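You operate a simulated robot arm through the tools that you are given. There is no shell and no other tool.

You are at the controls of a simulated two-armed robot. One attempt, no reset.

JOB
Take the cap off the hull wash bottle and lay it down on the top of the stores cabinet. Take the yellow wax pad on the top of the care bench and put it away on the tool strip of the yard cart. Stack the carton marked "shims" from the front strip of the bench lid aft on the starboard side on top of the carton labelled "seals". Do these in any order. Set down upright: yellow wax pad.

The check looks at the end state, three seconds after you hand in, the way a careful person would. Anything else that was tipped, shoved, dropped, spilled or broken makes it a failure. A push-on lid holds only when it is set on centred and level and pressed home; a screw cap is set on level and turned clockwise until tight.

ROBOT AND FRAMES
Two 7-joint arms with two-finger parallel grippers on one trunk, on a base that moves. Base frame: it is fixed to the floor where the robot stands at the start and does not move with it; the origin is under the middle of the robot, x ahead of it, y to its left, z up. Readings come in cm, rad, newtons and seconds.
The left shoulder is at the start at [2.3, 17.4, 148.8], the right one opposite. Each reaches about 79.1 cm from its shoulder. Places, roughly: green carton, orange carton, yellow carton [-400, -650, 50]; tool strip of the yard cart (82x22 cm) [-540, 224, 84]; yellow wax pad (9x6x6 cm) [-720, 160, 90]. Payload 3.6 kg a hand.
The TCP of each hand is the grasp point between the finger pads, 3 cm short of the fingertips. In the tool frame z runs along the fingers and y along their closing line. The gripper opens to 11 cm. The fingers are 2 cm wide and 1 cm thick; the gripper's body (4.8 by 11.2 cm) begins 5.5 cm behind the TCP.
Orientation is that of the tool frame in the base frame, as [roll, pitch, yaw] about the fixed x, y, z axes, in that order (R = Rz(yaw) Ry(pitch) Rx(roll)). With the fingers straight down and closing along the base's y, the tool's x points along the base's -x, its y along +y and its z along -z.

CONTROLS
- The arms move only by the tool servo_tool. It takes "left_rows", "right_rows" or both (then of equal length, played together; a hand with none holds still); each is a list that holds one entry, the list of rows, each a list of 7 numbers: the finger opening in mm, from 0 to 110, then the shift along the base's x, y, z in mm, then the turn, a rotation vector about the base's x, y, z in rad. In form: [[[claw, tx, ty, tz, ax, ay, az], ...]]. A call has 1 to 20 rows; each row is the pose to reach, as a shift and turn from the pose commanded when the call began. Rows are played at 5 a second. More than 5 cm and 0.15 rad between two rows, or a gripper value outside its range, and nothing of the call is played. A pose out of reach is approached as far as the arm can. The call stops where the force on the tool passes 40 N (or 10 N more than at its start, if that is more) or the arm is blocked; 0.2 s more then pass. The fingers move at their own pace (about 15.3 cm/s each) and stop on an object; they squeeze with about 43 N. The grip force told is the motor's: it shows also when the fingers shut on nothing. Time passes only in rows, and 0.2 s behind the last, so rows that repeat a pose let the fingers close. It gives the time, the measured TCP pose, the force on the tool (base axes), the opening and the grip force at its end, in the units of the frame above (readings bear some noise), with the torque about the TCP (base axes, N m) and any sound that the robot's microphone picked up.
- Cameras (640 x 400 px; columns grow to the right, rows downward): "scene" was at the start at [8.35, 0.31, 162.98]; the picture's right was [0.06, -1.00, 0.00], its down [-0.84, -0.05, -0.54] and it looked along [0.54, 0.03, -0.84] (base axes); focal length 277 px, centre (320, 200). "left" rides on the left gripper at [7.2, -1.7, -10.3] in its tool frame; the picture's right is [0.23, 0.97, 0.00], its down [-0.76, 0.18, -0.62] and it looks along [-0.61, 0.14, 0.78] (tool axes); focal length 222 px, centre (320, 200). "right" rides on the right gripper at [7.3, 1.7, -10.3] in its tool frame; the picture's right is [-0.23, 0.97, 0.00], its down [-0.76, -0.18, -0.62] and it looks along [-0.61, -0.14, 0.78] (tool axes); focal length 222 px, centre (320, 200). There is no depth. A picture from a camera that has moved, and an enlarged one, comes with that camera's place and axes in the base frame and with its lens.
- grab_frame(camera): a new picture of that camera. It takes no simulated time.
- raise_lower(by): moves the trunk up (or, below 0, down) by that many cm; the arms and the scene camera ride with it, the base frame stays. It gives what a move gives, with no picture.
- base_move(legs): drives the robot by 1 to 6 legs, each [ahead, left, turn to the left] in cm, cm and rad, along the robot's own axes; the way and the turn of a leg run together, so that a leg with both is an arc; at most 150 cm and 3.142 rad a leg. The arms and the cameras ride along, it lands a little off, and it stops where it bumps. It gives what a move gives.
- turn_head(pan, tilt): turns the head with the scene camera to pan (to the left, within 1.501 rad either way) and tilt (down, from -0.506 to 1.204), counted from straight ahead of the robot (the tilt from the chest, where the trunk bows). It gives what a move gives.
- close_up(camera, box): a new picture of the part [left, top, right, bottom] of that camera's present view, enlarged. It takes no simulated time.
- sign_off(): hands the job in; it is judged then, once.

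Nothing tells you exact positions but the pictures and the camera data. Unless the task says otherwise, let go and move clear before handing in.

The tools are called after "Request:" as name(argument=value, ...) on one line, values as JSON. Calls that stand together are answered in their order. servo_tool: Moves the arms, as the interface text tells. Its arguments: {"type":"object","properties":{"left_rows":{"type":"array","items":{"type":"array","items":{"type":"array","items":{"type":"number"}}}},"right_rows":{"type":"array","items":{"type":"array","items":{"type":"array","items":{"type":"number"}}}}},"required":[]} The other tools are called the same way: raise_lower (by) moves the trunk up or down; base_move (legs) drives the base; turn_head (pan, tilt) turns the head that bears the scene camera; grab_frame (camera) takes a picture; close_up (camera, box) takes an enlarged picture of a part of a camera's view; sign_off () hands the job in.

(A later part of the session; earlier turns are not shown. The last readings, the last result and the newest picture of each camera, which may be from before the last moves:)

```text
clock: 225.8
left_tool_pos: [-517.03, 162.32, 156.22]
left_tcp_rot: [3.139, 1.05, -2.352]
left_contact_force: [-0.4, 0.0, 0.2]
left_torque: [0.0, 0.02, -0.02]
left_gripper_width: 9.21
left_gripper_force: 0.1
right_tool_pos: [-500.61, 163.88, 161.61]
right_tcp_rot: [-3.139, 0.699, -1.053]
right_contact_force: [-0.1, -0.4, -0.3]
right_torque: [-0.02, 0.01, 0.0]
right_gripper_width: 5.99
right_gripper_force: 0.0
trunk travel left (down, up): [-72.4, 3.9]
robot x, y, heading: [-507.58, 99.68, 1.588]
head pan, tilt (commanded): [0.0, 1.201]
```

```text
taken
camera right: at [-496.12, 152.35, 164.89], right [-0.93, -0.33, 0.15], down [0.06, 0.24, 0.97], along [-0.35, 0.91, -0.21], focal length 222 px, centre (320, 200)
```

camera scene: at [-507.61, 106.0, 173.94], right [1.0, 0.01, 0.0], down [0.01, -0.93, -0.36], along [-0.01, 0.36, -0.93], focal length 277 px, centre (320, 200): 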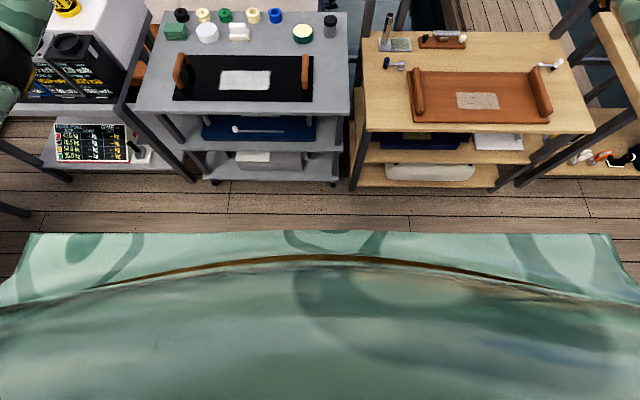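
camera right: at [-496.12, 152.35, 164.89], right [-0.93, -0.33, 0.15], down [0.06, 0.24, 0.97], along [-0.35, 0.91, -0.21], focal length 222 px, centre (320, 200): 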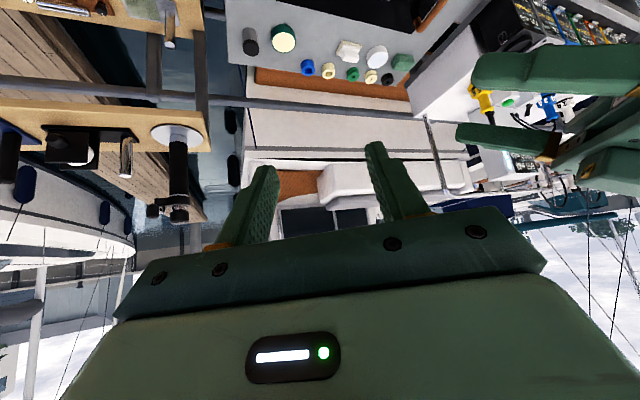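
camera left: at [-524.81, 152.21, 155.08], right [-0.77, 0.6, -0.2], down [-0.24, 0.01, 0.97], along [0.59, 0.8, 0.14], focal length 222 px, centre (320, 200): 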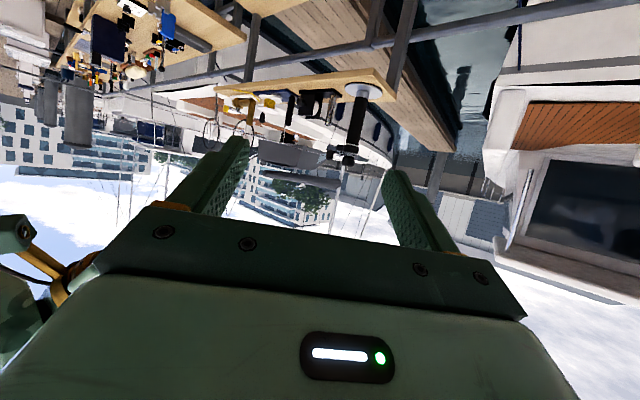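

The cart's front edge is at y≈178 and the strip is within reach if I park about 31 cm from it. Now I'll go to the care bench: turn back to face -x and drive closer with the right hand prepared.

Request:
base_move(legs=[[0, 0, 1.555], [100, -20, 0]])

Request:
turn_head(pan=-0.25, tilt=0.7)

Request:
grab_frame(camera="scene")

```text
clock: 234.8
left_tool_pos: [-670.92, 111.16, 156.2]
left_tcp_rot: [3.14, 1.053, -0.797]
left_contact_force: [0.0, 0.1, -0.7]
left_torque: [0.0, 0.04, -0.02]
left_gripper_width: 9.22
left_gripper_force: 0.0
right_tool_pos: [-672.13, 127.83, 161.51]
right_tcp_rot: [-3.14, 0.702, 0.502]
right_contact_force: [-0.2, -0.3, 1.0]
right_torque: [0.0, -0.01, 0.0]
right_gripper_width: 6.0
right_gripper_force: 0.0
trunk travel left (down, up): [-72.4, 3.9]
robot x, y, heading: [-607.95, 119.5, 3.145]
head pan, tilt (commanded): [0.0, 1.201]
```

```text
clock: 235.8
left_tool_pos: [-670.96, 111.13, 156.21]
left_tcp_rot: [3.138, 1.052, -0.8]
left_contact_force: [0.4, -0.8, 0.5]
left_torque: [-0.01, 0.04, -0.02]
left_gripper_width: 9.21
left_gripper_force: 0.0
right_tool_pos: [-672.12, 127.87, 161.59]
right_tcp_rot: [-3.138, 0.7, 0.501]
right_contact_force: [0.5, -0.6, 1.2]
right_torque: [0.0, 0.01, -0.01]
right_gripper_width: 5.98
right_gripper_force: 0.2
trunk travel left (down, up): [-72.4, 3.9]
robot x, y, heading: [-607.91, 120.06, 3.141]
head pan, tilt (commanded): [-0.25, 0.7]
```

```text
taken
camera scene: at [-617.16, 121.72, 177.52], right [0.25, 0.97, 0.0], down [0.62, -0.16, -0.76], along [-0.74, 0.19, -0.65], focal length 277 px, centre (320, 200)
```

scene: 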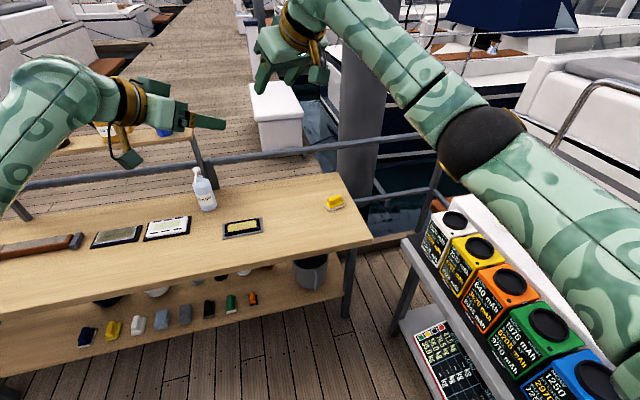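

The pad is at about [-712, 153.5] with the bench front edge at x≈-690 and its right end at y≈161. I'll set the right hand to point straight ahead, tilted 40° down, before moving in.

Request:
servo_tool(right_rows=[[[95, -2.5, 21, 0, -0.0055, 0.0214, -0.0623], [95, -5, 42, 0, -0.011, 0.0428, -0.1246], [95, -7.5, 64, 0, -0.0164, 0.0642, -0.187], [95, -10, 85, 0, -0.0219, 0.0857, -0.2493], [95, -12.5, 106, 0, -0.0273, 0.107, -0.3116], [95, -15, 127, 0, -0.0328, 0.1285, -0.374], [95, -17.5, 149, 0, -0.0382, 0.15, -0.436], [95, -20, 170, 0, -0.0437, 0.1713, -0.4985], [95, -20, 170, 0, -0.0437, 0.1713, -0.4985]]])

Request:
grab_frame(camera="scene")

Request:
grab_frame(camera="right")

```text
clock: 237.8
left_tool_pos: [-670.97, 111.1, 156.27]
left_tcp_rot: [3.138, 1.052, -0.795]
left_contact_force: [0.8, 0.2, 0.4]
left_torque: [-0.01, 0.0, -0.01]
left_gripper_width: 9.21
left_gripper_force: 0.0
right_tool_pos: [-674.25, 144.73, 161.68]
right_tcp_rot: [-3.14, 0.876, 0.0]
right_contact_force: [0.7, -0.3, -1.0]
right_torque: [-0.02, -0.02, -0.01]
right_gripper_width: 9.49
right_gripper_force: 0.0
trunk travel left (down, up): [-72.4, 3.9]
robot x, y, heading: [-607.83, 119.61, 3.139]
head pan, tilt (commanded): [-0.25, 0.7]
```

```text
taken
camera scene: at [-617.16, 121.69, 177.53], right [0.25, 0.97, 0.0], down [0.62, -0.16, -0.76], along [-0.74, 0.19, -0.64], focal length 277 px, centre (320, 200)
```

scene: 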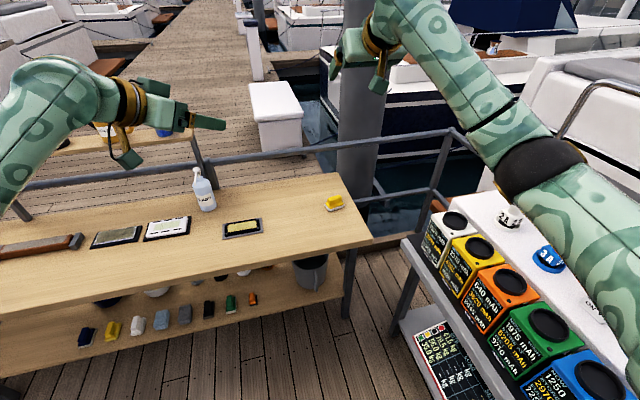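

```text
taken
camera right: at [-661.66, 143.09, 162.73], right [-0.15, -0.97, 0.17], down [-0.01, 0.18, 0.98], along [-0.99, 0.14, -0.03], focal length 222 px, centre (320, 200)
```

right: 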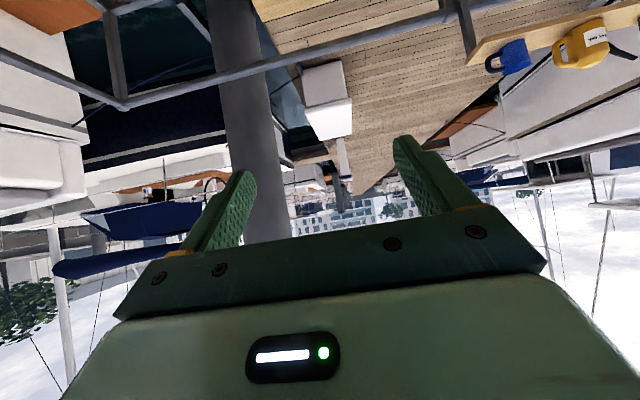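

The right hand points straight ahead now. I'll lower the trunk here, in the clear, and take a closer measurement of the pad.

Request:
raise_lower(by=-38)

Request:
turn_head(pan=-0.25, tilt=0.55)

Request:
grab_frame(camera="scene")

Request:
grab_frame(camera="right")

```text
clock: 241.4
left_tool_pos: [-670.92, 111.19, 118.16]
left_tcp_rot: [3.138, 1.052, -0.798]
left_contact_force: [0.0, 0.0, 0.2]
left_torque: [0.02, -0.03, -0.02]
left_gripper_width: 9.21
left_gripper_force: 0.1
right_tool_pos: [-674.05, 144.94, 123.6]
right_tcp_rot: [-3.14, 0.876, 0.002]
right_contact_force: [-0.3, 0.6, -0.5]
right_torque: [0.0, 0.02, 0.01]
right_gripper_width: 9.51
right_gripper_force: 0.0
trunk travel left (down, up): [-34.4, 41.9]
robot x, y, heading: [-607.88, 119.78, 3.14]
head pan, tilt (commanded): [-0.25, 0.7]
```

```text
clock: 242.2
left_tool_pos: [-670.91, 111.14, 118.33]
left_tcp_rot: [3.138, 1.054, -0.798]
left_contact_force: [0.0, -0.1, 1.0]
left_torque: [-0.03, 0.0, -0.02]
left_gripper_width: 9.2
left_gripper_force: 0.2
right_tool_pos: [-674.17, 144.75, 123.52]
right_tcp_rot: [-3.14, 0.876, 0.002]
right_contact_force: [0.4, -0.1, 0.4]
right_torque: [-0.01, -0.02, 0.02]
right_gripper_width: 9.5
right_gripper_force: 0.1
trunk travel left (down, up): [-34.4, 41.9]
robot x, y, heading: [-607.84, 119.55, 3.144]
head pan, tilt (commanded): [-0.25, 0.55]
```

```text
taken
camera scene: at [-622.76, 121.87, 140.66], right [0.25, 0.97, 0.0], down [0.51, -0.13, -0.85], along [-0.82, 0.21, -0.52], focal length 277 px, centre (320, 200)
```

scene: 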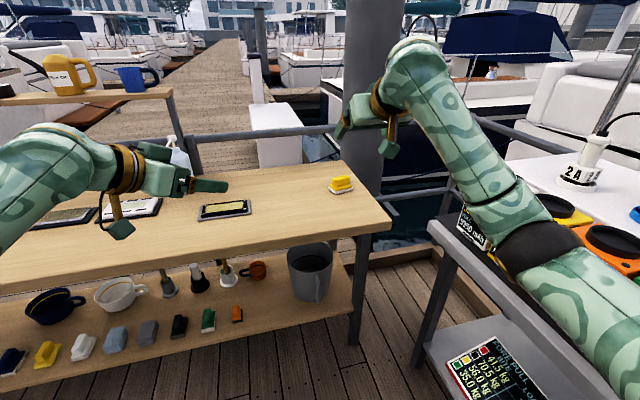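

```text
taken
camera right: at [-661.63, 143.06, 124.71], right [-0.15, -0.97, 0.17], down [-0.01, 0.18, 0.98], along [-0.99, 0.14, -0.03], focal length 222 px, centre (320, 200)
```

right: 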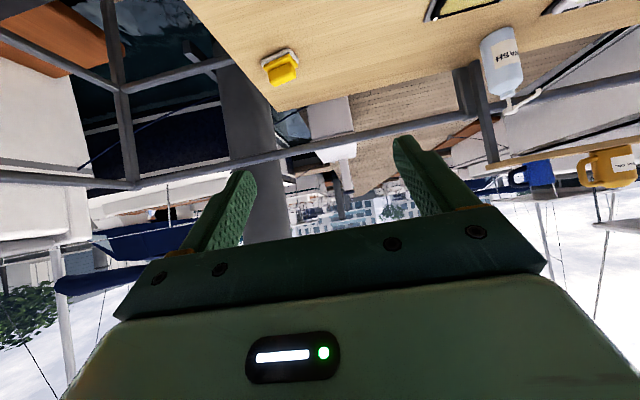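

Request:
close_up(camera="scene", box=[300, 160, 390, 220])

Request:
close_up(camera="right", box=[230, 30, 330, 110])

```text
6.67 times, centred on (345, 190) of scene
camera zoom: at [-622.76, 121.87, 140.66], right [0.25, 0.97, 0.0], down [0.51, -0.13, -0.85], along [-0.82, 0.21, -0.52], focal length 1846 px, centre (153, 267)
```

zoom: 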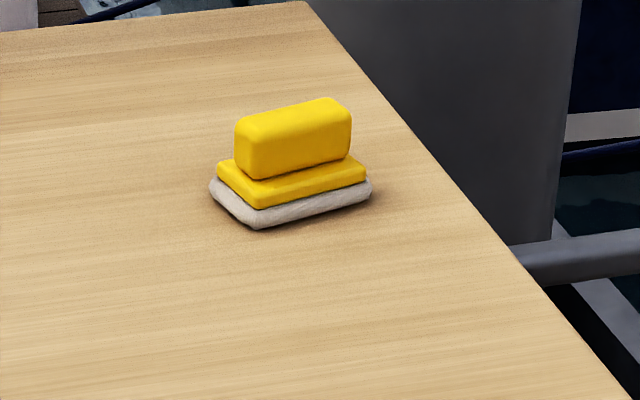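

```text
5.00 times, centred on (280, 70) of right
camera zoom: at [-661.63, 143.06, 124.71], right [-0.15, -0.97, 0.17], down [-0.01, 0.18, 0.98], along [-0.99, 0.14, -0.03], focal length 1111 px, centre (520, 850)
```

zoom: 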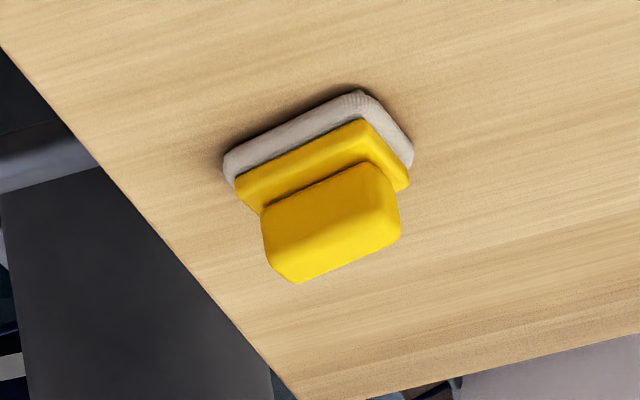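

The pad sits turned about 15° on the bench, centred near [-715, 154], with its handle at z≈91. I'll move 9 cm right and 38 cm forward to bring the right hand above it.

Request:
base_move(legs=[[0, -9, 0], [36, 0, 0]])

Request:
grab_frame(camera="scene")

Request:
grab_frame(camera="right")

```text
clock: 245.2
left_tool_pos: [-707.1, 120.31, 118.16]
left_tcp_rot: [3.138, 1.051, -0.799]
left_contact_force: [0.6, 0.3, 0.0]
left_torque: [-0.03, -0.03, 0.0]
left_gripper_width: 9.22
left_gripper_force: 0.0
right_tool_pos: [-710.36, 153.81, 123.56]
right_tcp_rot: [-3.14, 0.877, 0.0]
right_contact_force: [-0.9, 0.8, -1.0]
right_torque: [0.0, 0.0, -0.01]
right_gripper_width: 9.51
right_gripper_force: 0.1
trunk travel left (down, up): [-34.4, 41.9]
robot x, y, heading: [-644.09, 128.68, 3.14]
head pan, tilt (commanded): [-0.25, 0.55]
```

```text
taken
camera scene: at [-658.93, 130.92, 140.65], right [0.25, 0.97, 0.0], down [0.51, -0.13, -0.85], along [-0.82, 0.21, -0.52], focal length 277 px, centre (320, 200)
```

scene: 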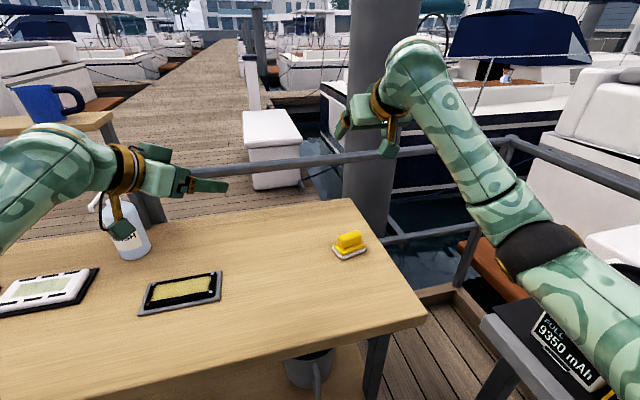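

```text
taken
camera right: at [-697.78, 152.14, 124.67], right [-0.15, -0.97, 0.17], down [-0.01, 0.18, 0.98], along [-0.99, 0.14, -0.04], focal length 222 px, centre (320, 200)
```

right: 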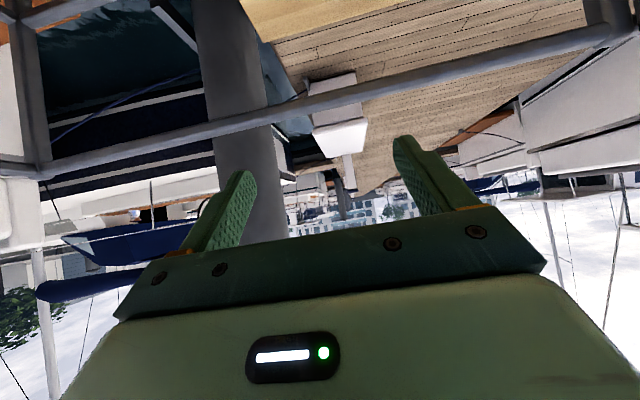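

The right hand is above and in front of the pad. I'll align its heading with the pad (0.27 rad left) and come down to a hover for a close look.

Request:
servo_tool(right_rows=[[[95, 10, 1, -15, 0, 0, 0.034], [95, 20, 2, -30, 0, 0, 0.068], [95, 20, 3, -50, 0, 0, 0.101], [95, 20, 4, -70, 0, 0, 0.135], [95, 20, 4, -90, 0, 0, 0.169], [95, 20, 5, -110, 0, 0, 0.203], [95, 20, 6, -130, 0, 0, 0.236], [95, 20, 6, -150, 0, 0, 0.27], [95, 20, 6, -150, 0, 0, 0.27]]])

Request:
grab_frame(camera="right")

Request:
close_up(camera="scene", box=[300, 180, 420, 280])

```text
clock: 247.2
left_tool_pos: [-707.02, 120.39, 118.24]
left_tcp_rot: [3.137, 1.053, -0.798]
left_contact_force: [-0.5, 0.2, 0.8]
left_torque: [0.0, -0.01, 0.01]
left_gripper_width: 9.18
left_gripper_force: 0.0
right_tool_pos: [-708.12, 154.46, 108.59]
right_tcp_rot: [-3.14, 0.877, 0.272]
right_contact_force: [-0.3, -0.1, -0.3]
right_torque: [0.04, 0.01, 0.02]
right_gripper_width: 9.53
right_gripper_force: 0.1
trunk travel left (down, up): [-34.4, 41.9]
robot x, y, heading: [-644.08, 128.34, 3.142]
head pan, tilt (commanded): [-0.25, 0.55]
```

```text
taken
camera right: at [-695.69, 156.19, 109.6], right [0.12, -0.98, 0.17], down [-0.06, 0.17, 0.98], along [-0.99, -0.13, -0.03], focal length 222 px, centre (320, 200)
```

right: 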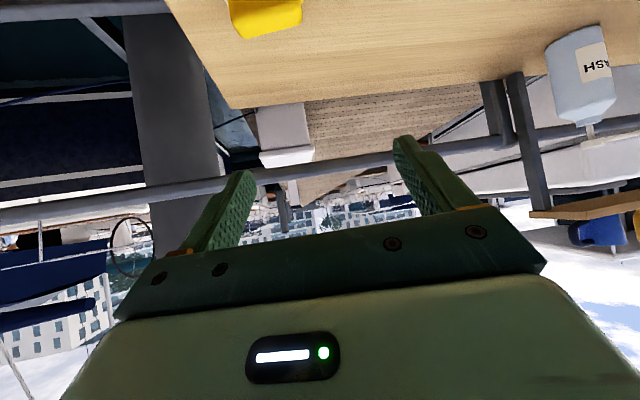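

```text
4.00 times, centred on (360, 230) of scene
camera zoom: at [-658.83, 130.9, 140.66], right [0.25, 0.97, 0.0], down [0.51, -0.13, -0.85], along [-0.83, 0.21, -0.52], focal length 1108 px, centre (160, 80)
```

zoom: 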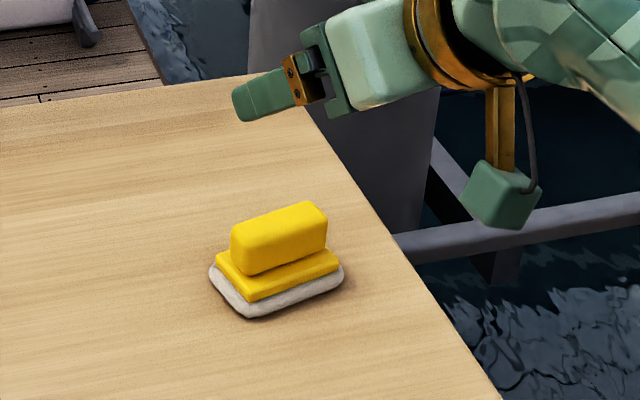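

Request:
servo_tool(right_rows=[[[95, 25, 7, 0, 0, 0, 0], [95, 50, 14, 0, 0, 0, 0], [95, 75, 20, 0, 0, 0, 0], [95, 75, 20, 0, 0, 0, 0]]])

Request:
close_up(camera="right", box=[230, 0, 410, 120])

```text
clock: 248.2
left_tool_pos: [-706.94, 120.19, 118.2]
left_tcp_rot: [3.139, 1.053, -0.796]
left_contact_force: [-0.3, -1.4, 0.3]
left_torque: [-0.02, -0.04, 0.03]
left_gripper_width: 9.17
left_gripper_force: 0.1
right_tool_pos: [-700.61, 156.4, 108.77]
right_tcp_rot: [-3.14, 0.874, 0.269]
right_contact_force: [-0.2, -0.4, 0.7]
right_torque: [0.0, 0.0, 0.01]
right_gripper_width: 9.51
right_gripper_force: 0.2
trunk travel left (down, up): [-34.4, 41.9]
robot x, y, heading: [-644.16, 128.93, 3.138]
head pan, tilt (commanded): [-0.25, 0.55]
```

```text
3.33 times, centred on (320, 60) of right
camera zoom: at [-688.16, 158.17, 109.72], right [0.12, -0.98, 0.17], down [-0.06, 0.17, 0.98], along [-0.99, -0.13, -0.04], focal length 740 px, centre (320, 667)
```

zoom: 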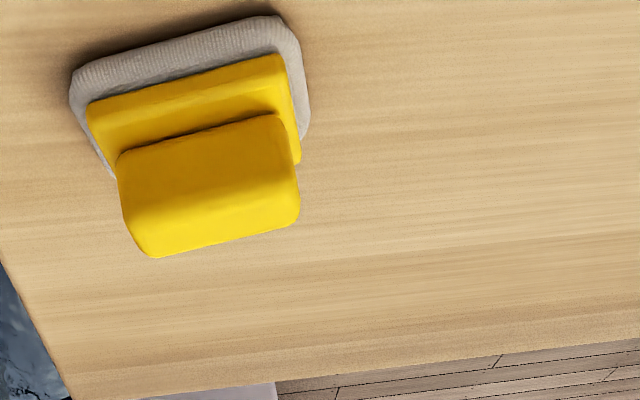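

The pad's handle centre is at about [-715, 155.3] with heading 0.27, matching the hand. I'll move above it and come down with open fingers straddling the handle.

Request:
servo_tool(right_rows=[[[95, -30, -2, -15, 0, 0, 0], [95, -60, -4, -30, 0, 0, 0], [95, -90, -6, -45, 0, 0, 0], [95, -115, -7, -60, 0, 0, 0], [95, -133, -8, -75, 0, 0, 0], [95, -133, -8, -95, 0, 0, 0], [95, -133, -8, -115, 0, 0, 0], [95, -133, -8, -130, 0, 0, 0], [95, -133, -8, -145, 0, 0, 0], [95, -133, -8, -145, 0, 0, 0]]])

Request:
grab_frame(camera="right")

Request:
close_up(camera="scene", box=[300, 180, 440, 290])

```text
clock: 250.4
left_tool_pos: [-707.05, 120.26, 118.19]
left_tcp_rot: [3.138, 1.053, -0.797]
left_contact_force: [0.4, 0.1, 0.0]
left_torque: [0.01, 0.01, -0.01]
left_gripper_width: 9.2
left_gripper_force: 0.0
right_tool_pos: [-713.98, 155.66, 94.19]
right_tcp_rot: [-3.138, 0.877, 0.27]
right_contact_force: [-0.1, 0.3, -0.7]
right_torque: [0.02, 0.01, -0.02]
right_gripper_width: 9.52
right_gripper_force: 0.1
trunk travel left (down, up): [-34.4, 41.9]
robot x, y, heading: [-644.18, 128.91, 3.138]
head pan, tilt (commanded): [-0.25, 0.55]
```

```text
taken
camera right: at [-701.46, 157.34, 95.22], right [0.12, -0.98, 0.17], down [-0.06, 0.17, 0.98], along [-0.99, -0.13, -0.03], focal length 222 px, centre (320, 200)
```

right: 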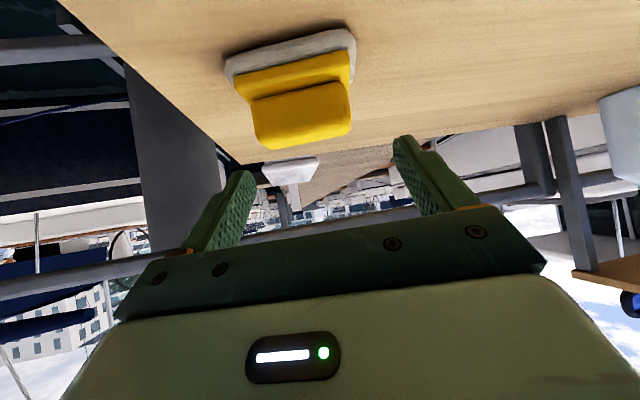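

```text
3.64 times, centred on (370, 235) of scene
camera zoom: at [-658.83, 130.92, 140.66], right [0.25, 0.97, 0.0], down [0.51, -0.13, -0.85], along [-0.83, 0.21, -0.52], focal length 1007 px, centre (138, 73)
```

zoom: 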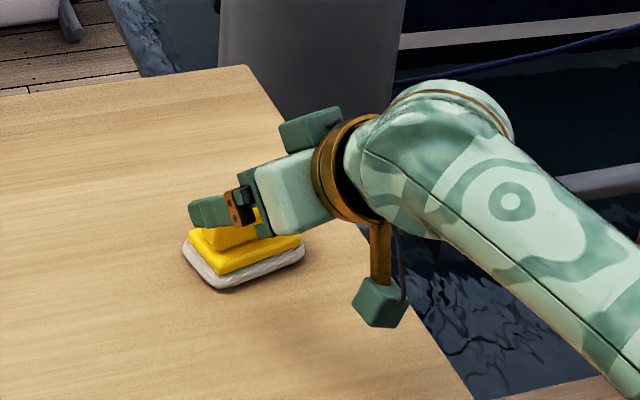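

The handle lies slightly nearer the palm than intended. I'll back the hand off 1.2 cm along its heading and check again.

Request:
servo_tool(right_rows=[[[95, 6, 1.6, 0, 0, 0, 0], [95, 11.6, 3.2, 0, 0, 0, 0], [95, 11.6, 3.2, -10, 0, 0, 0], [95, 11.6, 3.2, -10, 0, 0, 0]]])

Request:
close_up(camera="right", box=[190, 10, 450, 220])

Request:
close_up(camera="scene", box=[320, 200, 420, 270])

```text
clock: 251.4
left_tool_pos: [-706.98, 120.22, 118.27]
left_tcp_rot: [3.138, 1.052, -0.798]
left_contact_force: [0.5, -0.1, -0.6]
left_torque: [0.0, -0.02, 0.01]
left_gripper_width: 9.22
left_gripper_force: 0.0
right_tool_pos: [-712.94, 156.03, 93.18]
right_tcp_rot: [-3.14, 0.877, 0.27]
right_contact_force: [0.0, -0.3, 0.2]
right_torque: [-0.01, -0.02, 0.01]
right_gripper_width: 9.48
right_gripper_force: 0.0
trunk travel left (down, up): [-34.4, 41.9]
robot x, y, heading: [-644.43, 128.78, 3.137]
head pan, tilt (commanded): [-0.25, 0.55]
```

```text
1.90 times, centred on (320, 115) of right
camera zoom: at [-700.3, 157.71, 94.23], right [0.12, -0.98, 0.17], down [-0.06, 0.17, 0.98], along [-0.99, -0.13, -0.03], focal length 423 px, centre (320, 362)
```

zoom: 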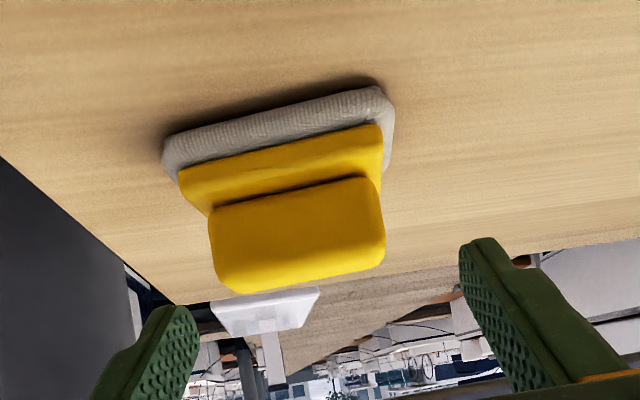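

```text
5.71 times, centred on (370, 235) of scene
camera zoom: at [-658.82, 130.92, 140.66], right [0.25, 0.97, 0.0], down [0.51, -0.13, -0.85], along [-0.83, 0.21, -0.52], focal length 1582 px, centre (34, 0)
```

zoom: 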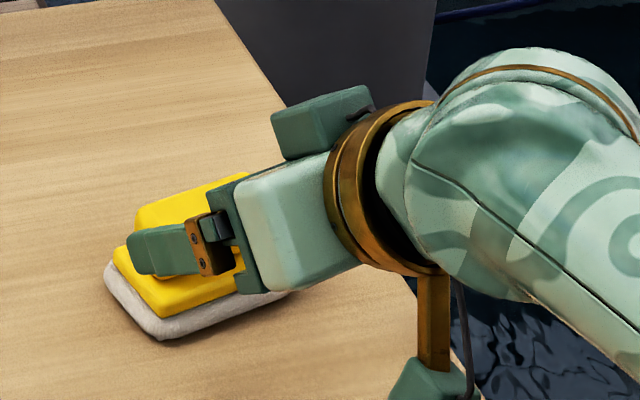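

The fingers are laterally centred. I'll back off 1 cm more and lower until the tips are just above the pad's plate.

Request:
servo_tool(right_rows=[[[95, 9.6, 2.7, 0, 0, 0, 0], [95, 9.6, 2.7, -5, 0, 0, 0], [95, 9.6, 2.7, -10, 0, 0, 0], [95, 9.6, 2.7, -15, 0, 0, 0], [95, 9.6, 2.7, -15, 0, 0, 0]]])

Request:
close_up(camera="right", box=[190, 30, 450, 240])

Request:
close_up(camera="scene", box=[320, 200, 420, 270])

```text
clock: 252.6
left_tool_pos: [-706.99, 120.18, 118.23]
left_tcp_rot: [3.138, 1.052, -0.799]
left_contact_force: [-0.1, 0.0, 0.4]
left_torque: [0.01, 0.03, 0.01]
left_gripper_width: 9.22
left_gripper_force: 0.1
right_tool_pos: [-711.91, 156.29, 91.64]
right_tcp_rot: [-3.14, 0.877, 0.27]
right_contact_force: [-0.7, -0.1, 0.2]
right_torque: [-0.03, 0.0, -0.02]
right_gripper_width: 9.49
right_gripper_force: 0.0
trunk travel left (down, up): [-34.4, 41.9]
robot x, y, heading: [-644.36, 128.95, 3.143]
head pan, tilt (commanded): [-0.25, 0.55]
```

```text
1.90 times, centred on (320, 135) of right
camera zoom: at [-699.34, 157.96, 92.69], right [0.12, -0.98, 0.17], down [-0.06, 0.17, 0.98], along [-0.99, -0.13, -0.03], focal length 423 px, centre (320, 324)
```

zoom: 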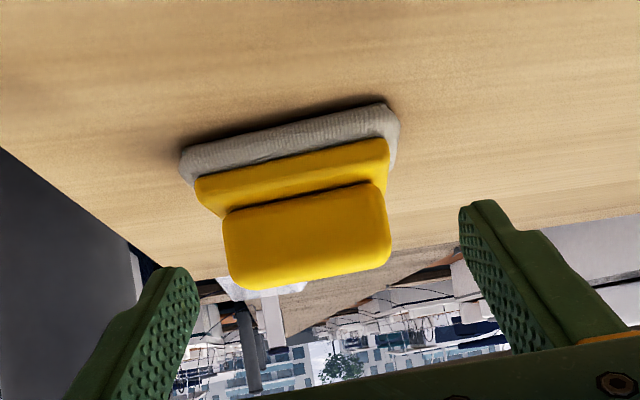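

```text
5.71 times, centred on (370, 235) of scene
camera zoom: at [-658.83, 130.92, 140.66], right [0.25, 0.97, 0.0], down [0.51, -0.13, -0.85], along [-0.83, 0.21, -0.52], focal length 1582 px, centre (34, 0)
```

zoom: 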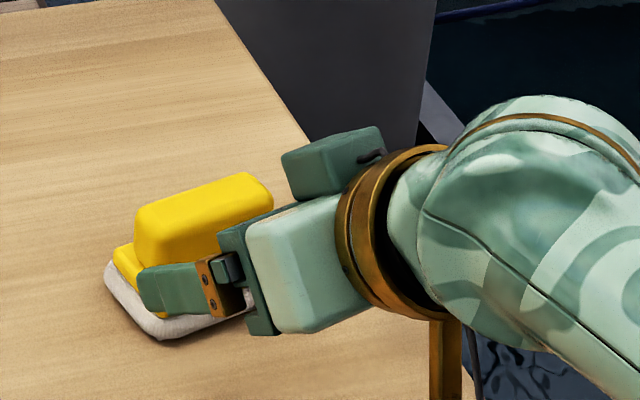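

Fingers are around the handle with no contact. I'll raise 4 mm and close gently.

Request:
servo_tool(right_rows=[[[95, 0, 0, 4, 0, 0, 0], [88, 0, 0, 4, 0, 0, 0], [82, 0, 0, 4, 0, 0, 0], [77, 0, 0, 4, 0, 0, 0], [73, 0, 0, 4, 0, 0, 0], [70, 0, 0, 4, 0, 0, 0], [67, 0, 0, 4, 0, 0, 0], [64, 0, 0, 4, 0, 0, 0], [61, 0, 0, 4, 0, 0, 0], [57, 0, 0, 4, 0, 0, 0], [50, 0, 0, 4, 0, 0, 0], [40, 0, 0, 4, 0, 0, 0], [40, 0, 0, 4, 0, 0, 0]]])

Request:
close_up(camera="right", box=[190, 30, 450, 240])

Request:
close_up(camera="scene", box=[320, 200, 420, 270])

```text
clock: 255.4
left_tool_pos: [-706.93, 120.31, 118.27]
left_tcp_rot: [3.137, 1.054, -0.797]
left_contact_force: [-1.0, 0.4, -0.5]
left_torque: [0.0, 0.02, -0.02]
left_gripper_width: 9.21
left_gripper_force: 0.1
right_tool_pos: [-711.8, 156.23, 91.95]
right_tcp_rot: [-3.139, 0.877, 0.27]
right_contact_force: [0.1, 0.1, -0.1]
right_torque: [0.0, -0.01, -0.01]
right_gripper_width: 4.0
right_gripper_force: 0.0
trunk travel left (down, up): [-34.4, 41.9]
robot x, y, heading: [-643.91, 128.67, 3.136]
head pan, tilt (commanded): [-0.25, 0.55]
```

```text
1.90 times, centred on (320, 135) of right
camera zoom: at [-699.37, 157.96, 93.11], right [0.12, -0.98, 0.17], down [-0.06, 0.17, 0.98], along [-0.99, -0.13, -0.03], focal length 423 px, centre (320, 324)
```

zoom: 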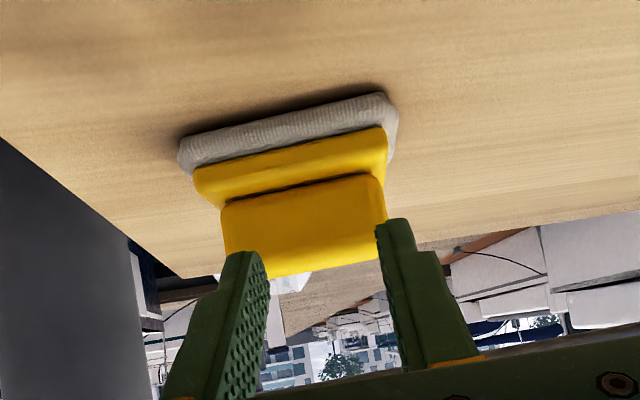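

```text
5.71 times, centred on (370, 235) of scene
camera zoom: at [-658.84, 130.92, 140.66], right [0.25, 0.97, 0.0], down [0.51, -0.13, -0.85], along [-0.83, 0.21, -0.52], focal length 1582 px, centre (34, 0)
```

zoom: 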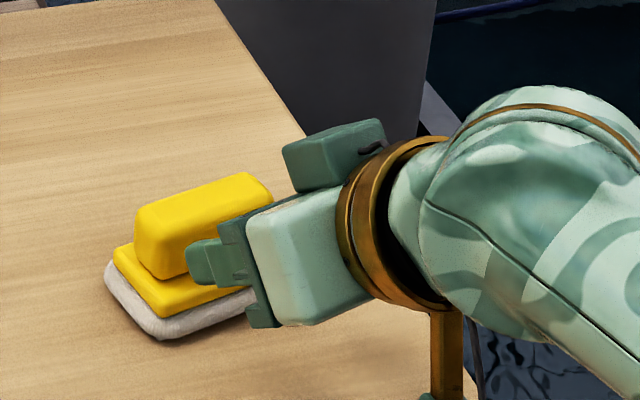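

The fingers closed just in front of the handle, so it is about 3 cm further forward than I judged; the pad was not touched. I'll open, move forward along the heading, and check again.

Request:
servo_tool(right_rows=[[[60, 0, 0, 0, 0, 0, 0], [95, 0, 0, 0, 0, 0, 0], [95, 0, 0, 0, 0, 0, 0], [95, -9, -2.5, 0, 0, 0, 0], [95, -18, -5, 0, 0, 0, 0], [95, -27, -7.5, 0, 0, 0, 0], [95, -27, -7.5, 0, 0, 0, 0]]])

Request:
close_up(camera="right", box=[190, 30, 450, 240])

Request:
close_up(camera="scene", box=[320, 200, 420, 270])

```text
clock: 257.0
left_tool_pos: [-706.92, 120.35, 118.24]
left_tcp_rot: [3.135, 1.052, -0.798]
left_contact_force: [-0.4, -0.2, 0.4]
left_torque: [0.02, 0.0, 0.0]
left_gripper_width: 9.18
left_gripper_force: 0.1
right_tool_pos: [-714.6, 155.51, 92.03]
right_tcp_rot: [-3.139, 0.877, 0.269]
right_contact_force: [1.3, 0.4, 0.2]
right_torque: [-0.01, -0.04, 0.0]
right_gripper_width: 9.48
right_gripper_force: 0.0
trunk travel left (down, up): [-34.4, 41.9]
robot x, y, heading: [-643.79, 128.44, 3.139]
head pan, tilt (commanded): [-0.25, 0.55]
```

```text
1.90 times, centred on (320, 135) of right
camera zoom: at [-702.06, 157.23, 93.11], right [0.12, -0.98, 0.17], down [-0.06, 0.17, 0.98], along [-0.99, -0.13, -0.03], focal length 423 px, centre (320, 324)
```

zoom: 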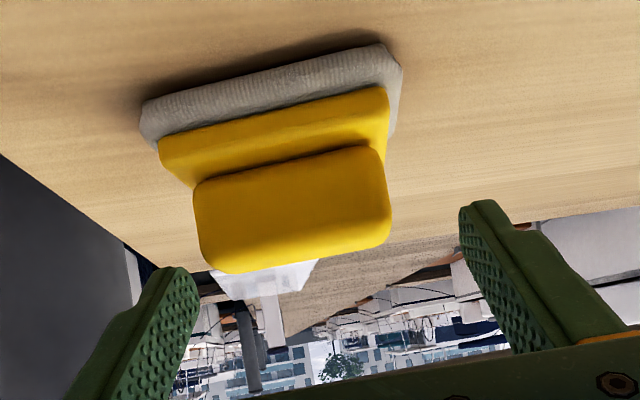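

```text
5.71 times, centred on (370, 235) of scene
camera zoom: at [-658.82, 130.93, 140.66], right [0.25, 0.97, 0.0], down [0.51, -0.13, -0.85], along [-0.83, 0.21, -0.52], focal length 1582 px, centre (34, 0)
```

zoom: 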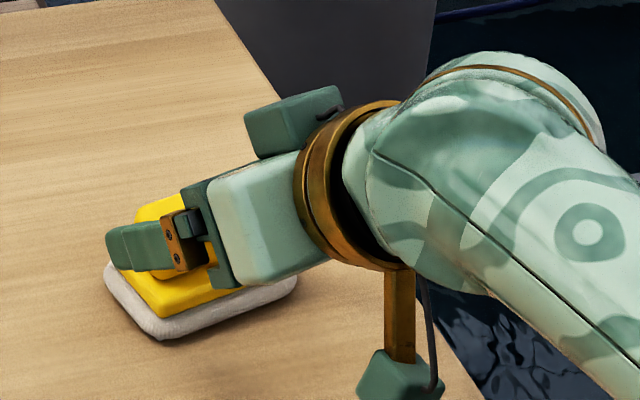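

Comparing handle sizes between views shows the bench top is nearer z 84, so the pad is at about [-718.5, 155.3] with its handle top near z 90. I'll correct: 1 cm sideways, 2.8 cm forward, then down.

Request:
servo_tool(right_rows=[[[95, -1.4, 4.8, 2, 0, 0, 0], [95, -2.7, 9.6, 2, 0, 0, 0], [95, -9, 7.8, 2, 0, 0, 0], [95, -16, 5.9, 2, 0, 0, 0], [95, -23, 4, 2, 0, 0, 0], [95, -29.7, 2.1, 2, 0, 0, 0], [95, -29.7, 2.1, 2, 0, 0, 0]]])

Request:
close_up(camera="right", box=[190, 30, 450, 240])

Request:
close_up(camera="scene", box=[320, 200, 420, 270])

```text
clock: 258.6
left_tool_pos: [-707.05, 120.39, 118.31]
left_tcp_rot: [3.139, 1.053, -0.798]
left_contact_force: [-0.6, 0.3, 0.2]
left_torque: [0.0, 0.01, -0.03]
left_gripper_width: 9.19
left_gripper_force: 0.1
right_tool_pos: [-717.58, 155.67, 92.35]
right_tcp_rot: [-3.139, 0.876, 0.269]
right_contact_force: [-0.7, 0.1, 0.6]
right_torque: [0.02, -0.01, 0.05]
right_gripper_width: 9.51
right_gripper_force: 0.0
trunk travel left (down, up): [-34.4, 41.9]
robot x, y, heading: [-644.09, 129.02, 3.136]
head pan, tilt (commanded): [-0.25, 0.55]
```

```text
1.90 times, centred on (320, 135) of right
camera zoom: at [-705.03, 157.42, 93.34], right [0.12, -0.98, 0.17], down [-0.06, 0.17, 0.98], along [-0.99, -0.13, -0.03], focal length 423 px, centre (320, 324)
```

zoom: 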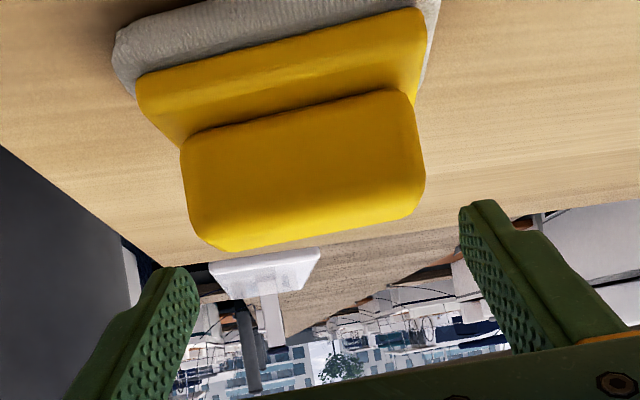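

```text
5.71 times, centred on (370, 235) of scene
camera zoom: at [-658.83, 130.93, 140.66], right [0.25, 0.97, 0.0], down [0.51, -0.13, -0.85], along [-0.83, 0.21, -0.52], focal length 1582 px, centre (34, 0)
```

zoom: 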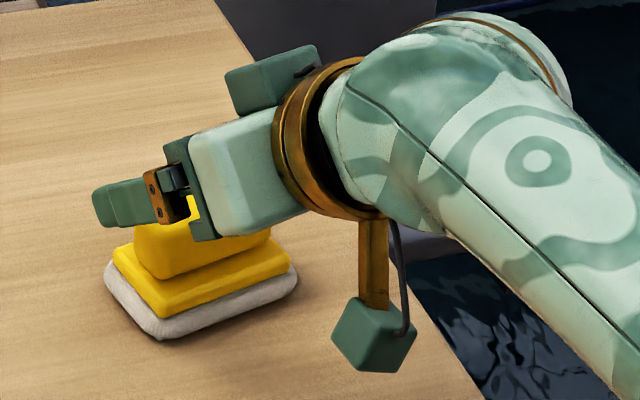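

Now the handle is centred between the fingers and just ahead of the TCP. Lowering 2.2 cm to straddle it.

Request:
servo_tool(right_rows=[[[95, 0, 0, -6, 0, 0, 0], [95, 0, 0, -12, 0, 0, 0], [95, 0, 0, -18, 0, 0, 0], [95, 0, 0, -22, 0, 0, 0], [95, 0, 0, -22, 0, 0, 0]]])

Request:
close_up(camera="right", box=[190, 30, 450, 240])

Request:
close_up(camera="scene", box=[320, 200, 420, 270])

```text
clock: 259.8
left_tool_pos: [-706.96, 120.31, 118.2]
left_tcp_rot: [3.139, 1.053, -0.796]
left_contact_force: [0.2, -0.6, 0.2]
left_torque: [0.01, 0.03, 0.02]
left_gripper_width: 9.2
left_gripper_force: 0.1
right_tool_pos: [-717.63, 155.75, 90.1]
right_tcp_rot: [-3.139, 0.876, 0.271]
right_contact_force: [-0.7, 0.7, 0.6]
right_torque: [-0.03, -0.03, 0.04]
right_gripper_width: 9.51
right_gripper_force: 0.0
trunk travel left (down, up): [-34.4, 41.9]
robot x, y, heading: [-644.28, 128.7, 3.134]
head pan, tilt (commanded): [-0.25, 0.55]
```

```text
1.90 times, centred on (320, 135) of right
camera zoom: at [-705.04, 157.39, 91.08], right [0.12, -0.98, 0.17], down [-0.06, 0.17, 0.98], along [-0.99, -0.13, -0.03], focal length 423 px, centre (320, 324)
```

zoom: 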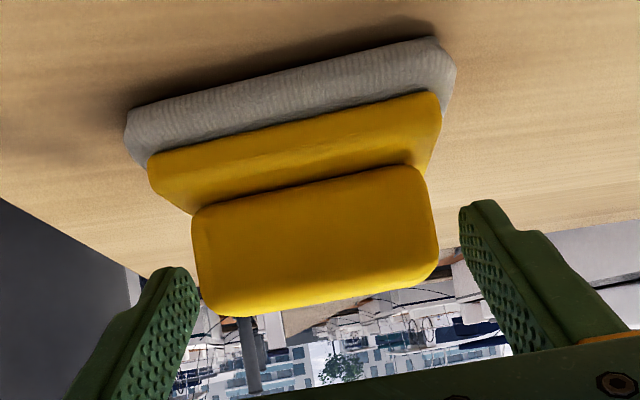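

```text
5.71 times, centred on (370, 235) of scene
camera zoom: at [-658.84, 130.92, 140.66], right [0.25, 0.97, 0.0], down [0.51, -0.13, -0.85], along [-0.83, 0.21, -0.52], focal length 1582 px, centre (34, 0)
```

zoom: 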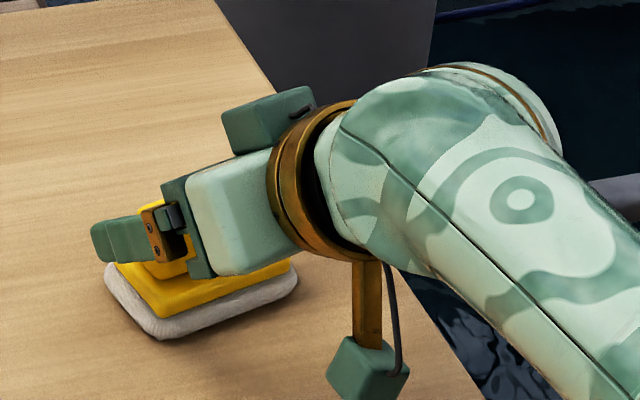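

The handle is centred between the fingers, with no contact force. Closing gently.

Request:
servo_tool(right_rows=[[[90, 0, 0, 0, 0, 0, 0], [85, 0, 0, 0, 0, 0, 0], [81, 0, 0, 0, 0, 0, 0], [78, 0, 0, 0, 0, 0, 0], [75, 0, 0, 0, 0, 0, 0], [72, 0, 0, 0, 0, 0, 0], [70, 0, 0, 0, 0, 0, 0], [67, 0, 0, 0, 0, 0, 0], [63, 0, 0, 0, 0, 0, 0], [55, 0, 0, 0, 0, 0, 0], [45, 0, 0, 0, 0, 0, 0], [45, 0, 0, 0, 0, 0, 0]]])

Request:
close_up(camera="right", box=[190, 30, 450, 240])

```text
clock: 262.4
left_tool_pos: [-707.07, 120.28, 118.24]
left_tcp_rot: [3.137, 1.054, -0.798]
left_contact_force: [0.0, -0.3, 0.7]
left_torque: [0.01, 0.01, 0.04]
left_gripper_width: 9.2
left_gripper_force: 0.1
right_tool_pos: [-717.51, 155.81, 90.09]
right_tcp_rot: [-3.141, 0.876, 0.27]
right_contact_force: [0.0, 0.0, 1.5]
right_torque: [0.05, 0.03, -0.04]
right_gripper_width: 7.27
right_gripper_force: 42.6
trunk travel left (down, up): [-34.4, 41.9]
robot x, y, heading: [-644.18, 128.96, 3.136]
head pan, tilt (commanded): [-0.25, 0.55]
```

```text
1.90 times, centred on (320, 135) of right
camera zoom: at [-705.04, 157.39, 91.1], right [0.12, -0.98, 0.17], down [-0.06, 0.17, 0.98], along [-0.99, -0.13, -0.03], focal length 423 px, centre (320, 324)
```

zoom: 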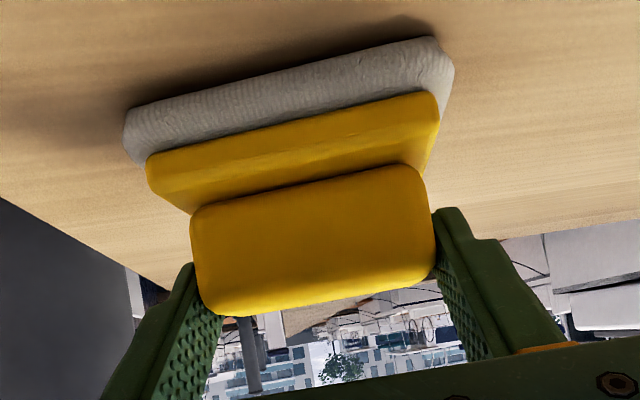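

Gripped at 7.27 cm. Lifting the pad slowly.

Request:
servo_tool(right_rows=[[[45, 0, 0, 5, 0, 0, 0], [45, 0, 0, 12, 0, 0, 0], [45, 0, 0, 22, 0, 0, 0], [45, 0, 0, 35, 0, 0, 0], [45, 0, 0, 50, 0, 0, 0], [45, 0, 0, 70, 0, 0, 0], [45, 0, 0, 90, 0, 0, 0], [45, 0, 0, 110, 0, 0, 0]]])

Request:
grab_frame(camera="right")

Request:
grab_frame(camera="scene")

```text
clock: 264.2
left_tool_pos: [-707.06, 120.35, 118.21]
left_tcp_rot: [3.14, 1.055, -0.798]
left_contact_force: [0.2, -0.8, 0.2]
left_torque: [-0.01, 0.03, 0.01]
left_gripper_width: 9.2
left_gripper_force: 0.2
right_tool_pos: [-717.51, 155.75, 101.2]
right_tcp_rot: [-3.138, 0.876, 0.269]
right_contact_force: [0.6, -1.0, -1.7]
right_torque: [0.04, 0.0, -0.04]
right_gripper_width: 7.27
right_gripper_force: 42.6
trunk travel left (down, up): [-34.4, 41.9]
robot x, y, heading: [-643.83, 129.0, 3.137]
head pan, tilt (commanded): [-0.25, 0.55]
```

```text
taken
camera right: at [-705.04, 157.37, 102.18], right [0.12, -0.98, 0.17], down [-0.06, 0.17, 0.98], along [-0.99, -0.13, -0.03], focal length 222 px, centre (320, 200)
```

right: 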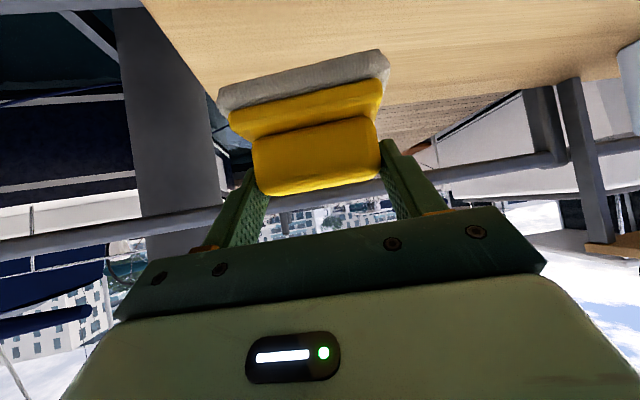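

```text
taken
camera scene: at [-658.83, 130.91, 140.66], right [0.25, 0.97, 0.0], down [0.51, -0.13, -0.85], along [-0.83, 0.21, -0.52], focal length 277 px, centre (320, 200)
```

scene: 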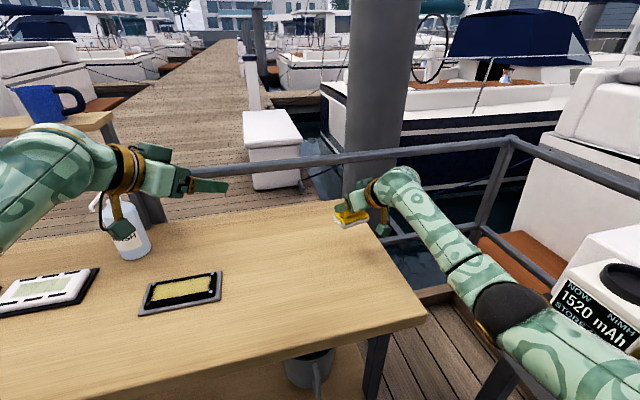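

The pad is up, level and firmly held. I'll raise the trunk for clearance and back away from the bench toward the cart.

Request:
raise_lower(by=36)

Request:
base_move(legs=[[-70, 0, 0], [-30, 28, 0]])

Request:
turn_head(pan=-0.9, tilt=0.6)

Request:
grab_frame(camera="scene")

```text
clock: 267.7
left_tool_pos: [-707.07, 120.21, 154.36]
left_tcp_rot: [3.14, 1.053, -0.798]
left_contact_force: [0.3, 0.3, -0.2]
left_torque: [0.01, 0.01, 0.02]
left_gripper_width: 9.2
left_gripper_force: 0.0
right_tool_pos: [-717.57, 155.68, 137.01]
right_tcp_rot: [-3.139, 0.876, 0.269]
right_contact_force: [0.9, 0.1, -0.3]
right_torque: [0.04, -0.01, 0.03]
right_gripper_width: 7.23
right_gripper_force: 43.4
trunk travel left (down, up): [-70.4, 5.9]
robot x, y, heading: [-643.52, 129.01, 3.138]
head pan, tilt (commanded): [-0.25, 0.55]
```

```text
clock: 273.6
left_tool_pos: [-607.72, 92.02, 154.11]
left_tcp_rot: [3.138, 1.05, -0.802]
left_contact_force: [-0.1, -0.3, 0.4]
left_torque: [0.04, -0.01, 0.0]
left_gripper_width: 9.22
left_gripper_force: 0.0
right_tool_pos: [-617.94, 127.52, 136.97]
right_tcp_rot: [-3.14, 0.874, 0.265]
right_contact_force: [-0.1, 0.0, -0.9]
right_torque: [-0.01, -0.02, 0.0]
right_gripper_width: 7.21
right_gripper_force: 42.6
trunk travel left (down, up): [-70.4, 5.9]
robot x, y, heading: [-544.23, 100.19, 3.132]
head pan, tilt (commanded): [-0.25, 0.55]
```

```text
clock: 274.7
left_tool_pos: [-607.62, 91.93, 154.39]
left_tcp_rot: [3.138, 1.052, -0.802]
left_contact_force: [0.1, -0.3, -0.6]
left_torque: [0.01, 0.0, -0.02]
left_gripper_width: 9.2
left_gripper_force: 0.1
right_tool_pos: [-617.92, 127.46, 136.96]
right_tcp_rot: [-3.14, 0.877, 0.265]
right_contact_force: [-0.9, 0.0, -0.5]
right_torque: [0.0, 0.02, 0.03]
right_gripper_width: 7.24
right_gripper_force: 43.7
trunk travel left (down, up): [-70.4, 5.9]
robot x, y, heading: [-544.0, 100.1, 3.131]
head pan, tilt (commanded): [-0.901, 0.6]
```

```text
taken
camera scene: at [-551.0, 106.99, 176.39], right [0.79, 0.61, 0.0], down [0.35, -0.45, -0.82], along [-0.51, 0.65, -0.57], focal length 277 px, centre (320, 200)
```

scene: 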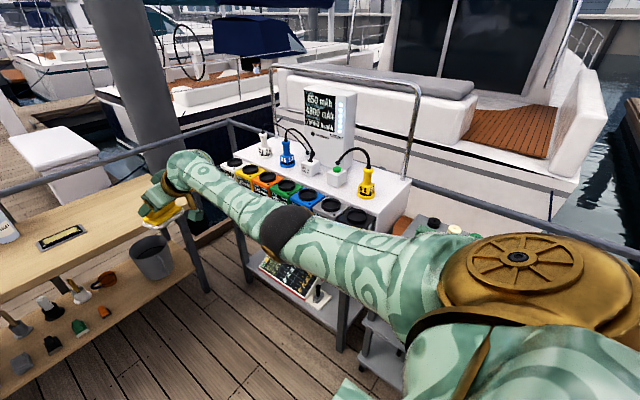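

The path is clear: the charging tower is well outside my arm's sweep. I'll turn right to face the cart.

Request:
base_move(legs=[[0, 0, -1.56]])

Request:
turn_head(pan=0.0, tilt=0.75)

Request:
grab_frame(camera="scene")

Request:
close_up(camera="scene", box=[220, 100, 440, 250])

```text
clock: 278.9
left_tool_pos: [-552.65, 163.22, 154.22]
left_tcp_rot: [3.139, 1.053, -2.374]
left_contact_force: [-0.1, 0.4, 0.3]
left_torque: [-0.02, 0.05, 0.0]
left_gripper_width: 9.21
left_gripper_force: 0.0
right_tool_pos: [-517.16, 173.64, 137.1]
right_tcp_rot: [-3.14, 0.877, -1.306]
right_contact_force: [-0.3, -0.1, -0.8]
right_torque: [0.02, 0.01, 0.01]
right_gripper_width: 7.21
right_gripper_force: 43.5
trunk travel left (down, up): [-70.4, 5.9]
robot x, y, heading: [-544.27, 100.38, 1.561]
head pan, tilt (commanded): [-0.901, 0.6]
```

```text
clock: 280.1
left_tool_pos: [-552.67, 163.26, 154.28]
left_tcp_rot: [3.138, 1.053, -2.373]
left_contact_force: [0.5, 0.1, -0.4]
left_torque: [-0.01, 0.0, -0.01]
left_gripper_width: 9.2
left_gripper_force: 0.1
right_tool_pos: [-517.02, 173.61, 137.03]
right_tcp_rot: [-3.141, 0.876, -1.303]
right_contact_force: [0.7, -0.7, -0.9]
right_torque: [-0.04, -0.01, 0.0]
right_gripper_width: 7.23
right_gripper_force: 43.7
trunk travel left (down, up): [-70.4, 5.9]
robot x, y, heading: [-544.51, 100.25, 1.562]
head pan, tilt (commanded): [0.0, 0.75]
```

```text
taken
camera scene: at [-544.28, 109.41, 175.11], right [1.0, -0.01, 0.0], down [-0.01, -0.68, -0.73], along [0.01, 0.73, -0.68], focal length 277 px, centre (320, 200)
```

scene: 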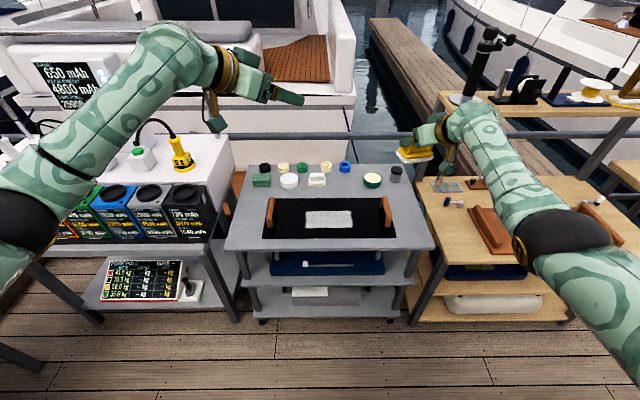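

```text
2.67 times, centred on (330, 175) of scene
camera zoom: at [-544.28, 109.41, 175.11], right [1.0, -0.01, 0.0], down [-0.01, -0.68, -0.73], along [0.01, 0.73, -0.68], focal length 738 px, centre (293, 267)
```

zoom: 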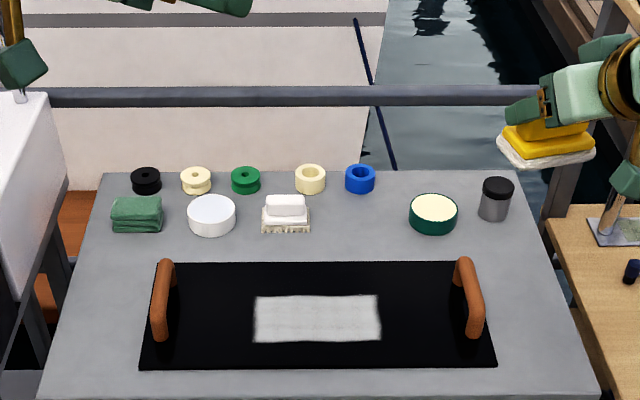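

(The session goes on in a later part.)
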